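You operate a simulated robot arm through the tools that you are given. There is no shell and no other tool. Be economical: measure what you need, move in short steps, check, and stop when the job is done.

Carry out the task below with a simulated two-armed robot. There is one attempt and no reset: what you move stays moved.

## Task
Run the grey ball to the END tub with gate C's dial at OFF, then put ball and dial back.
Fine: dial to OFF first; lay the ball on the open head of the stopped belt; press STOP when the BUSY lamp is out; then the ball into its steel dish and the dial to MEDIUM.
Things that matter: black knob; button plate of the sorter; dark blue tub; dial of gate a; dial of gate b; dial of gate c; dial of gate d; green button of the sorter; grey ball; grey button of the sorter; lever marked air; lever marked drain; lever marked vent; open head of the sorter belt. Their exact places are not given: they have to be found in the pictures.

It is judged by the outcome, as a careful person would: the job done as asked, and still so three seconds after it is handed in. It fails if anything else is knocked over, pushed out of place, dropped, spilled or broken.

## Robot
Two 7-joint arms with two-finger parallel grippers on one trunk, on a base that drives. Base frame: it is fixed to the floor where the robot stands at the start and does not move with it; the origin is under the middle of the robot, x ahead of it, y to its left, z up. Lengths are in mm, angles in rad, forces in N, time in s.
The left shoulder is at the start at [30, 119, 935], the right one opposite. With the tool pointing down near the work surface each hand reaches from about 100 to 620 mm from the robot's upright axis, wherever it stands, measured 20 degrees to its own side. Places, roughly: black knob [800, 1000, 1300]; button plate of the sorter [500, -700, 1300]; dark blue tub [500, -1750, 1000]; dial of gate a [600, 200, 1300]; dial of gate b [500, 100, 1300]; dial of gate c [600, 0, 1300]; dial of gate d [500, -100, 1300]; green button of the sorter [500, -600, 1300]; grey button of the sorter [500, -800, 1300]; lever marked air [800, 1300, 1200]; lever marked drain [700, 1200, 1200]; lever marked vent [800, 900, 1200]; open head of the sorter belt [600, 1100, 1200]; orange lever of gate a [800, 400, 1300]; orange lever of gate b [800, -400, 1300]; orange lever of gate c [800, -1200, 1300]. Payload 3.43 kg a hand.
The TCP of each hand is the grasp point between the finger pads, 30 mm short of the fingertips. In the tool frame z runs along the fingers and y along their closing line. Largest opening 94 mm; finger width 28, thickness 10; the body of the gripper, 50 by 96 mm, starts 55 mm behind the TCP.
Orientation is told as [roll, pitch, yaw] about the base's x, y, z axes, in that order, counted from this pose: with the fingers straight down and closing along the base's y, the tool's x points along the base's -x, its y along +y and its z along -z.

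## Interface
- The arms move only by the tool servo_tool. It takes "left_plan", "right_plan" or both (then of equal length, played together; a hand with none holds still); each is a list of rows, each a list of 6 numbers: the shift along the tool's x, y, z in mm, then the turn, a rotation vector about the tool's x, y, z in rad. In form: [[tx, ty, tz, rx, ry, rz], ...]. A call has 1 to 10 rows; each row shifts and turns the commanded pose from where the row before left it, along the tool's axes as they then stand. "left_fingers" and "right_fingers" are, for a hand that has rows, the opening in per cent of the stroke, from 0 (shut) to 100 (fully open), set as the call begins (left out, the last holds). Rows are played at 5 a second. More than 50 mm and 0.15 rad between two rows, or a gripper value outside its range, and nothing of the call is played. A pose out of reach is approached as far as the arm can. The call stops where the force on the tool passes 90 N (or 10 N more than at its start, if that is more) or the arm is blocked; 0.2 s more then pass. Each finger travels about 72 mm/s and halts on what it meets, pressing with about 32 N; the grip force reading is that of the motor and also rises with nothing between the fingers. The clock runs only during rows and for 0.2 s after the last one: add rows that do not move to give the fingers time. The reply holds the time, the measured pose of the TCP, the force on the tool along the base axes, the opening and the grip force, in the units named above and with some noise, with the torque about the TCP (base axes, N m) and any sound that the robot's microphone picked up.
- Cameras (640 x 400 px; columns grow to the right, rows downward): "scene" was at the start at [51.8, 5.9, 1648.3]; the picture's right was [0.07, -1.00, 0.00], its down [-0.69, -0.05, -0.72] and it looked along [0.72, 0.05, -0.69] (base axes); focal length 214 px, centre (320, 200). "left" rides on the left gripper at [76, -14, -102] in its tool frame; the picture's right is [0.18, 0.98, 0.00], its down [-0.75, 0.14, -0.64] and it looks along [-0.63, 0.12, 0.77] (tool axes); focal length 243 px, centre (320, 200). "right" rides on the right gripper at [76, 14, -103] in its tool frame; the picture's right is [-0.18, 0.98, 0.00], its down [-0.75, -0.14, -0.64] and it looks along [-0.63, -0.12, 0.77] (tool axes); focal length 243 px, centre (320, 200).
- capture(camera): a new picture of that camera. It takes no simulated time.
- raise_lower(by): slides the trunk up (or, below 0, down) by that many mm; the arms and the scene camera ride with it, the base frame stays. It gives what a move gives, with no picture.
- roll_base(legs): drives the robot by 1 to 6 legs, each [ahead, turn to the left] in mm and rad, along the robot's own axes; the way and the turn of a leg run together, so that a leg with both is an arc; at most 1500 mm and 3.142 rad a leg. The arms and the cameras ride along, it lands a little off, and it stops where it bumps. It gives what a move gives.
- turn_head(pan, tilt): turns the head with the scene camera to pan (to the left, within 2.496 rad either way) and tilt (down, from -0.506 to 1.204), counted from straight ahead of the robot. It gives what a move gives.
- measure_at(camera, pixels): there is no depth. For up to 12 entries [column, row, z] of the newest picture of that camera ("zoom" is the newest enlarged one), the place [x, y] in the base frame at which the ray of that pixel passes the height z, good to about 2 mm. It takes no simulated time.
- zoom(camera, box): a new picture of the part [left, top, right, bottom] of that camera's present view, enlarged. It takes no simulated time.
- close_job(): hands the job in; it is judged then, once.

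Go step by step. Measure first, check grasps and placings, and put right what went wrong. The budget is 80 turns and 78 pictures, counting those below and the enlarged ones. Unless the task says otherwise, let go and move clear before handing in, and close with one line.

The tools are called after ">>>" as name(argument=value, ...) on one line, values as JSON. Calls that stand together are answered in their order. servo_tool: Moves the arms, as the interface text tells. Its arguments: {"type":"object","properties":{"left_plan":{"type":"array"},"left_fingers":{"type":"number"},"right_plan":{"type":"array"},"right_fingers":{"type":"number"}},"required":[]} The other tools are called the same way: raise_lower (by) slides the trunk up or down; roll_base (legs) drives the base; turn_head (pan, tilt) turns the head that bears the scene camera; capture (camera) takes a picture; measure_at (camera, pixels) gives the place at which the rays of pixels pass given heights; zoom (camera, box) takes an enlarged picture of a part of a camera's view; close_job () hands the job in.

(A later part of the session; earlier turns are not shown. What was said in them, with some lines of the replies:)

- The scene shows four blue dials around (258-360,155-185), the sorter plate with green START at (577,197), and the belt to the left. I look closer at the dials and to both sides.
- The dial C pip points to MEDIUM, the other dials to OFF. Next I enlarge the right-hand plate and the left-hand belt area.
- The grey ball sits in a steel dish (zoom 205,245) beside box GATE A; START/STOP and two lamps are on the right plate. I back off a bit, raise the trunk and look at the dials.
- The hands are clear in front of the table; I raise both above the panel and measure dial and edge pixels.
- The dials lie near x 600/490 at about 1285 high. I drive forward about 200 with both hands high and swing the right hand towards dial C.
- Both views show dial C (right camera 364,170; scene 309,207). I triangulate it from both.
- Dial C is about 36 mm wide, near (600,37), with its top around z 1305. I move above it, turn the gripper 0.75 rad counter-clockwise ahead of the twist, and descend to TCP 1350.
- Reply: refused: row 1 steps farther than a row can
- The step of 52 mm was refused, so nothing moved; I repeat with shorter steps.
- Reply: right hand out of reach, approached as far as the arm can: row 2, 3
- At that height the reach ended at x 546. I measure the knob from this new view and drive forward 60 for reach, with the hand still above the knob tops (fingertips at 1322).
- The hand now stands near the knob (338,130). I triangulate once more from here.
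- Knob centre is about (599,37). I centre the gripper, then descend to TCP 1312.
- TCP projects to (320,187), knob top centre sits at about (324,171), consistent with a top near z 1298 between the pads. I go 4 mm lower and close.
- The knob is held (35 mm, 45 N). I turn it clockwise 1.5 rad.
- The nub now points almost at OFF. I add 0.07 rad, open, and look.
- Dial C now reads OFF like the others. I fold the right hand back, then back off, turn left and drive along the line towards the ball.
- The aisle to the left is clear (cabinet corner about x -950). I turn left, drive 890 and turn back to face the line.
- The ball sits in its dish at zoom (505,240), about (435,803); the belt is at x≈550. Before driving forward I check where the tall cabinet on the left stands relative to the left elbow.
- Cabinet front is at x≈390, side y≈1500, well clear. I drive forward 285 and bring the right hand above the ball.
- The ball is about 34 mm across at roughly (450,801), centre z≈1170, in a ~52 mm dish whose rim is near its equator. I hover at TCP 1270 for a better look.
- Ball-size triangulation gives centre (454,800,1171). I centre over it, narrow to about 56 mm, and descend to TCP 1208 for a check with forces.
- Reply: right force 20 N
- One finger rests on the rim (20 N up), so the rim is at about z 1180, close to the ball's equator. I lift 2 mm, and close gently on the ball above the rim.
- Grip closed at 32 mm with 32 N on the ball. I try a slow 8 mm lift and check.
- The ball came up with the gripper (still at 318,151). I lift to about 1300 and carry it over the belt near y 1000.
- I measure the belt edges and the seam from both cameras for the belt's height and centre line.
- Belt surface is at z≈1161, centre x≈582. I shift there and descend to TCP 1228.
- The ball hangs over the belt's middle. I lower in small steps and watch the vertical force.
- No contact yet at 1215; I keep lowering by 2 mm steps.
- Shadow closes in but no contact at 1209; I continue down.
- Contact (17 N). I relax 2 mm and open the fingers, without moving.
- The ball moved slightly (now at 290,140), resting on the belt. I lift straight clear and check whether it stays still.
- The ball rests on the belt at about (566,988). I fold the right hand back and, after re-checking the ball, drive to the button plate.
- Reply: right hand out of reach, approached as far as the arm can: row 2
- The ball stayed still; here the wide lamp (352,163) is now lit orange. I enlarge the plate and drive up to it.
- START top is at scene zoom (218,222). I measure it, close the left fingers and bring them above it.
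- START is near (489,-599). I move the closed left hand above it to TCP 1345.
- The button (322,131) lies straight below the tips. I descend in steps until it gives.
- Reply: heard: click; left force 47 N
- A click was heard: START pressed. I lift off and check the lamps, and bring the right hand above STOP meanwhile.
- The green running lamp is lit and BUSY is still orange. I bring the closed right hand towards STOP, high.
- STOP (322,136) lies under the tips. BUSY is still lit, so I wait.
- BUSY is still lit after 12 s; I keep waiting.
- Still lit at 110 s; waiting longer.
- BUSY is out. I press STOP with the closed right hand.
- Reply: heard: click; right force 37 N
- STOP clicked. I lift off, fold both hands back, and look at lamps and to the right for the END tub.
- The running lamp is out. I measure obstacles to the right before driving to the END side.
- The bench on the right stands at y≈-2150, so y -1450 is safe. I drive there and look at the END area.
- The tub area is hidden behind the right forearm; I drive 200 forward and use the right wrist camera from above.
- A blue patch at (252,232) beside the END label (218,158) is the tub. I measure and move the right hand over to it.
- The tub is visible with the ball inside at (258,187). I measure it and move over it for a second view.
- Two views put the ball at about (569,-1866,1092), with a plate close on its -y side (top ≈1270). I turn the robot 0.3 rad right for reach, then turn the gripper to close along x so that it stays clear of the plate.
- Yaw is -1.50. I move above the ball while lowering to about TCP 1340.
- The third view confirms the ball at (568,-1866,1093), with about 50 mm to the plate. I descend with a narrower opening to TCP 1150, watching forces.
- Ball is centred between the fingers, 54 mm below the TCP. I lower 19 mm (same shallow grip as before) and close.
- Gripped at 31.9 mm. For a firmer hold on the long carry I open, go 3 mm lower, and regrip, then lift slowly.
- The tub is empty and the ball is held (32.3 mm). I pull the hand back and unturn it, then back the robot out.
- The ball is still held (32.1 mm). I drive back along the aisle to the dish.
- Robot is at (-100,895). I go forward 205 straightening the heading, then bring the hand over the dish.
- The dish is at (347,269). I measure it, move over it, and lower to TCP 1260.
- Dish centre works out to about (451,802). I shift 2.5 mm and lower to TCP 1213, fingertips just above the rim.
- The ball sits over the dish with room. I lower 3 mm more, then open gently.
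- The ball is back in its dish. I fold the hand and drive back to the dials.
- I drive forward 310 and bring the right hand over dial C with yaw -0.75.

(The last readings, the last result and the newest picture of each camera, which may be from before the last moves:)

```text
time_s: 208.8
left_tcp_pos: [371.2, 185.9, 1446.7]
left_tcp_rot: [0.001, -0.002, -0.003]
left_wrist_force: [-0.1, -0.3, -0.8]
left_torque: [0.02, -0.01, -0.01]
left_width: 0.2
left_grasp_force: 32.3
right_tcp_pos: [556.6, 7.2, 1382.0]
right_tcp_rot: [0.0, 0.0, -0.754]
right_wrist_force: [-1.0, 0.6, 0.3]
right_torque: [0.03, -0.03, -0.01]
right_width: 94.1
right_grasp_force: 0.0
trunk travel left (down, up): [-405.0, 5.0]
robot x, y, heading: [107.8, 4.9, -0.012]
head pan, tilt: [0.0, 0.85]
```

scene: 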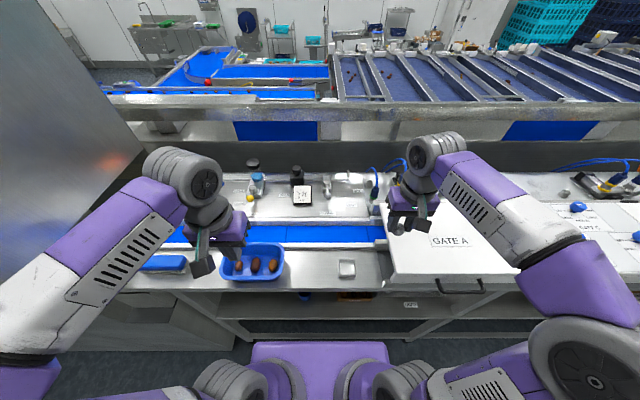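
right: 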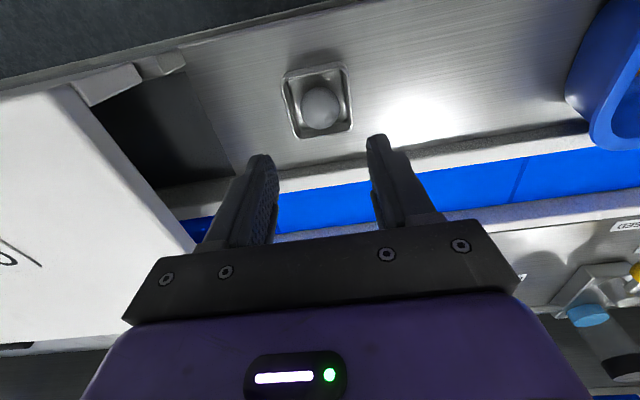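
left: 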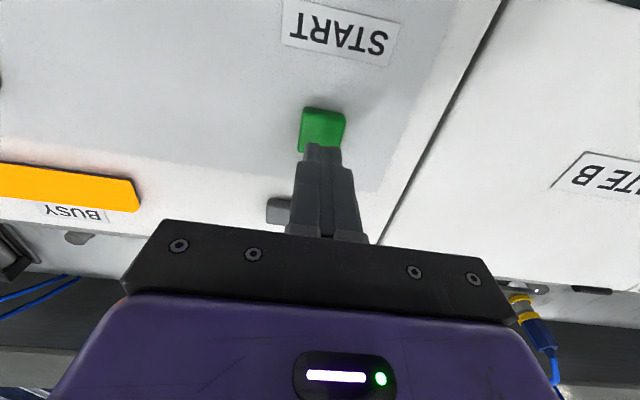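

I close the remaining offset to (599,36) and check with one picture.

>>> servo_tool(right_plan=[[-5.6, 25, 0, 0, 0, 0], [-5.6, 25, 0, 0, 0, 0], [0, 0, 0, 0, 0, 0]])

>>> capture(camera="right")

```text
time_s: 209.6
left_tcp_pos: [371.1, 183.7, 1446.6]
left_tcp_rot: [-0.001, -0.004, -0.004]
left_wrist_force: [-0.1, 0.2, 0.4]
left_torque: [0.01, -0.03, 0.0]
left_width: 0.0
left_grasp_force: 31.8
right_tcp_pos: [595.8, 34.5, 1382.9]
right_tcp_rot: [0.004, 0.001, -0.753]
right_wrist_force: [-0.4, -1.2, 0.6]
right_torque: [0.0, -0.07, 0.01]
right_width: 94.1
right_grasp_force: 0.0
trunk travel left (down, up): [-405.0, 5.0]
robot x, y, heading: [107.9, 7.1, -0.008]
head pan, tilt: [0.0, 0.85]
```

```text
4 pictures are left
```

right: 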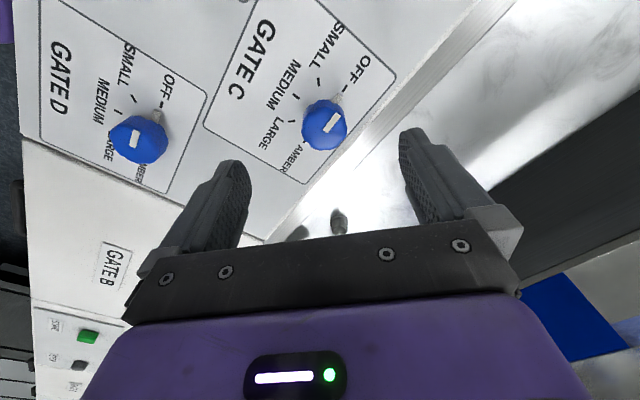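

Knob centre (324,125) is about 3 mm off; I correct, descend to 1310 and close.

>>> servo_tool(right_plan=[[-2, 3, 0, 0, 0, 0], [0, 0, 30, 0, 0, 0], [0, 0, 25, 0, 0, 0], [0, 0, 17.5, 0, 0, 0], [0, 0, 0, 0, 0, 0]])

>>> servo_tool(right_plan=[[0, 0, 0, 0, 0, 0], [0, 0, 0, 0, 0, 0], [0, 0, 0, 0, 0, 0], [0, 0, 0, 0, 0, 0]], right_fingers=0)

```text
time_s: 210.8
left_tcp_pos: [371.1, 184.8, 1446.6]
left_tcp_rot: [-0.001, -0.004, -0.003]
left_wrist_force: [0.6, 0.6, 1.3]
left_torque: [0.0, -0.02, 0.0]
left_width: 0.1
left_grasp_force: 32.3
right_tcp_pos: [601.2, 36.9, 1311.1]
right_tcp_rot: [0.002, 0.002, -0.754]
right_wrist_force: [-0.3, -0.3, 1.1]
right_torque: [-0.01, -0.01, 0.0]
right_width: 94.1
right_grasp_force: 0.1
trunk travel left (down, up): [-405.0, 5.0]
robot x, y, heading: [107.8, 5.9, -0.002]
head pan, tilt: [0.0, 0.85]
```

```text
time_s: 211.8
left_tcp_pos: [371.2, 184.6, 1447.3]
left_tcp_rot: [0.0, -0.002, -0.003]
left_wrist_force: [-0.8, 0.5, 0.4]
left_torque: [-0.01, 0.0, 0.02]
left_width: 0.0
left_grasp_force: 31.8
right_tcp_pos: [601.1, 35.7, 1311.2]
right_tcp_rot: [0.001, -0.001, -0.75]
right_wrist_force: [-2.5, -2.2, -1.3]
right_torque: [-0.21, 0.15, -0.01]
right_width: 35.6
right_grasp_force: 44.9
trunk travel left (down, up): [-405.0, 5.0]
robot x, y, heading: [106.8, 6.4, -0.005]
head pan, tilt: [0.0, 0.85]
```

The knob is held (35.6 mm, 45 N). I turn it back 1.57 rad counter-clockwise.

>>> servo_tool(right_plan=[[0, 0, 0, 0, 0, -0.15], [0, 0, 0, 0, 0, -0.15], [0, 0, 0, 0, 0, -0.15], [0, 0, 0, 0, 0, -0.15], [0, 0, 0, 0, 0, -0.15], [0, 0, 0, 0, 0, -0.15], [0, 0, 0, 0, 0, -0.15], [0, 0, 0, 0, 0, -0.15], [0, 0, 0, 0, 0, -0.15], [0, 0, 0, 0, 0, -0.15]])

>>> servo_tool(right_plan=[[0, 0, 0, 0, 0, -0.07], [0, 0, 0, 0, 0, 0]])

>>> servo_tool(right_plan=[[0, 0, 0, 0, 0, 0], [0, 0, 0, 0, 0, 0], [0, 0, 0, 0, 0, 0], [0, 0, 0, 0, 0, 0], [0, 0, -40, 0, 0, 0], [0, 0, -40, 0, 0, 0], [0, 0, 0, 0, 0, 0]], right_fingers=100)

>>> zoom(camera="right", box=[200, 40, 440, 190])

```text
time_s: 214.0
left_tcp_pos: [369.3, 184.6, 1446.9]
left_tcp_rot: [0.001, -0.003, -0.004]
left_wrist_force: [-0.5, 0.4, 0.6]
left_torque: [0.01, 0.0, 0.03]
left_width: 0.3
left_grasp_force: 31.9
right_tcp_pos: [601.8, 35.8, 1310.4]
right_tcp_rot: [-0.002, -0.002, 0.75]
right_wrist_force: [-11.7, -3.5, -8.1]
right_torque: [0.13, 0.53, 0.01]
right_width: 35.5
right_grasp_force: 44.6
trunk travel left (down, up): [-405.0, 5.0]
robot x, y, heading: [107.4, 6.0, -0.006]
head pan, tilt: [0.0, 0.85]
```

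```text
time_s: 214.6
left_tcp_pos: [371.2, 184.4, 1447.7]
left_tcp_rot: [-0.001, -0.003, -0.004]
left_wrist_force: [-0.1, 0.6, 0.2]
left_torque: [0.01, 0.0, -0.01]
left_width: 0.1
left_grasp_force: 32.2
right_tcp_pos: [600.2, 36.4, 1310.4]
right_tcp_rot: [0.0, -0.002, 0.821]
right_wrist_force: [-12.8, -1.9, -12.9]
right_torque: [0.13, 0.26, -0.02]
right_width: 35.2
right_grasp_force: 44.9
trunk travel left (down, up): [-405.0, 5.0]
robot x, y, heading: [108.0, 3.2, -0.001]
head pan, tilt: [0.0, 0.85]
```

```text
time_s: 216.2
left_tcp_pos: [371.5, 184.9, 1447.5]
left_tcp_rot: [0.001, -0.002, -0.003]
left_wrist_force: [0.4, 0.2, -0.3]
left_torque: [0.0, 0.04, 0.0]
left_width: 0.0
left_grasp_force: 32.4
right_tcp_pos: [602.8, 36.6, 1392.0]
right_tcp_rot: [0.0, -0.002, 0.819]
right_wrist_force: [0.1, 0.1, 0.4]
right_torque: [0.0, -0.03, -0.02]
right_width: 93.9
right_grasp_force: 0.1
trunk travel left (down, up): [-405.0, 5.0]
robot x, y, heading: [108.5, 6.9, -0.007]
head pan, tilt: [0.0, 0.85]
```

```text
2.67 times, centred on (320, 115) of right
```

zoom: 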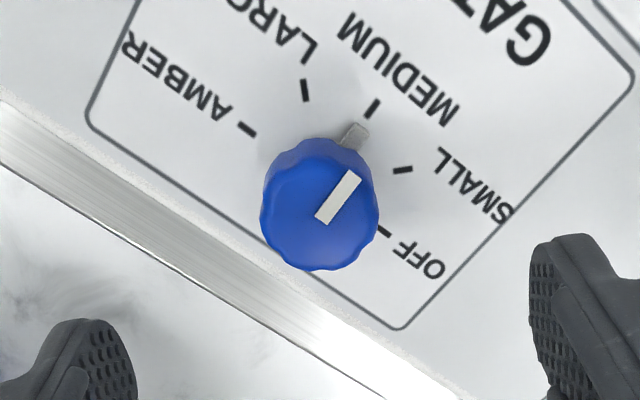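

The nub points at the MEDIUM tick. I fold the hand back, back off, and take a last overview.

>>> servo_tool(right_plan=[[0, 0, -20, 0, 0, 0.15], [0, 0, 0, 0, 0, 0.15], [0, 0, 0, 0, 0, 0.15], [0, 0, 0, 0, 0, 0.15], [0, 0, 0, 0, 0, 0.15], [33, -30, 0, 0, 0, 0], [33, -30, 0, 0, 0, 0], [33, -30, 0, 0, 0, 0], [33, -30, 0, 0, 0, 0], [0, 0, 0, 0, 0, 0]])

>>> roll_base(legs=[[-250, 0]])

>>> zoom(camera="scene", box=[160, 130, 600, 290])

```text
time_s: 218.4
left_tcp_pos: [373.1, 186.1, 1446.4]
left_tcp_rot: [-0.002, -0.001, -0.001]
left_wrist_force: [0.1, 0.2, 0.5]
left_torque: [-0.03, -0.02, 0.02]
left_width: 0.0
left_grasp_force: 31.7
right_tcp_pos: [478.2, -92.7, 1407.7]
right_tcp_rot: [0.0, -0.001, 0.069]
right_wrist_force: [0.1, -0.2, -0.3]
right_torque: [0.0, 0.01, -0.03]
right_width: 93.9
right_grasp_force: 0.0
trunk travel left (down, up): [-405.0, 5.0]
robot x, y, heading: [105.9, 7.3, -0.007]
head pan, tilt: [0.0, 0.85]
```

```text
time_s: 220.2
left_tcp_pos: [122.1, 186.1, 1447.6]
left_tcp_rot: [-0.001, -0.002, 0.002]
left_wrist_force: [-0.1, 0.6, -0.8]
left_torque: [0.01, 0.0, 0.06]
left_width: 0.2
left_grasp_force: 31.5
right_tcp_pos: [229.6, -92.2, 1408.4]
right_tcp_rot: [0.002, 0.0, 0.073]
right_wrist_force: [-0.7, 0.2, -1.1]
right_torque: [0.01, -0.01, 0.01]
right_width: 93.9
right_grasp_force: 0.0
trunk travel left (down, up): [-405.0, 5.0]
robot x, y, heading: [-142.0, 5.5, 0.003]
head pan, tilt: [0.0, 0.85]
```

```text
1.45 times, centred on (380, 210) of scene
```

zoom: 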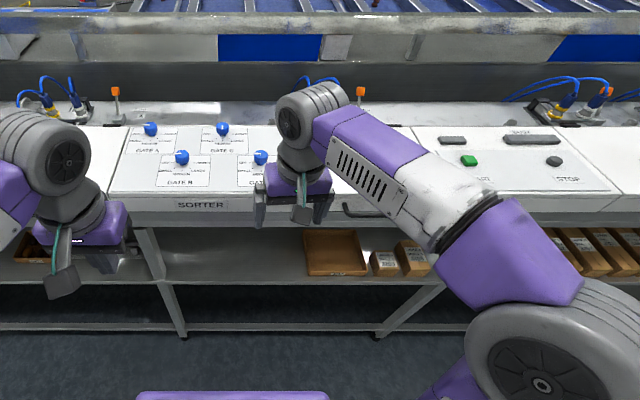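

Both lamps are out, dial C reads MEDIUM and the other dials are unchanged. The ball is in its dish and the hands are clear, so I hand in.

>>> close_job()

```text
The job is handed in.
```

The grey ball ran to the END tub with gate C's dial at OFF, and I pressed STOP once the BUSY lamp was out. The ball is now back in its steel dish and the dial is back at MEDIUM.
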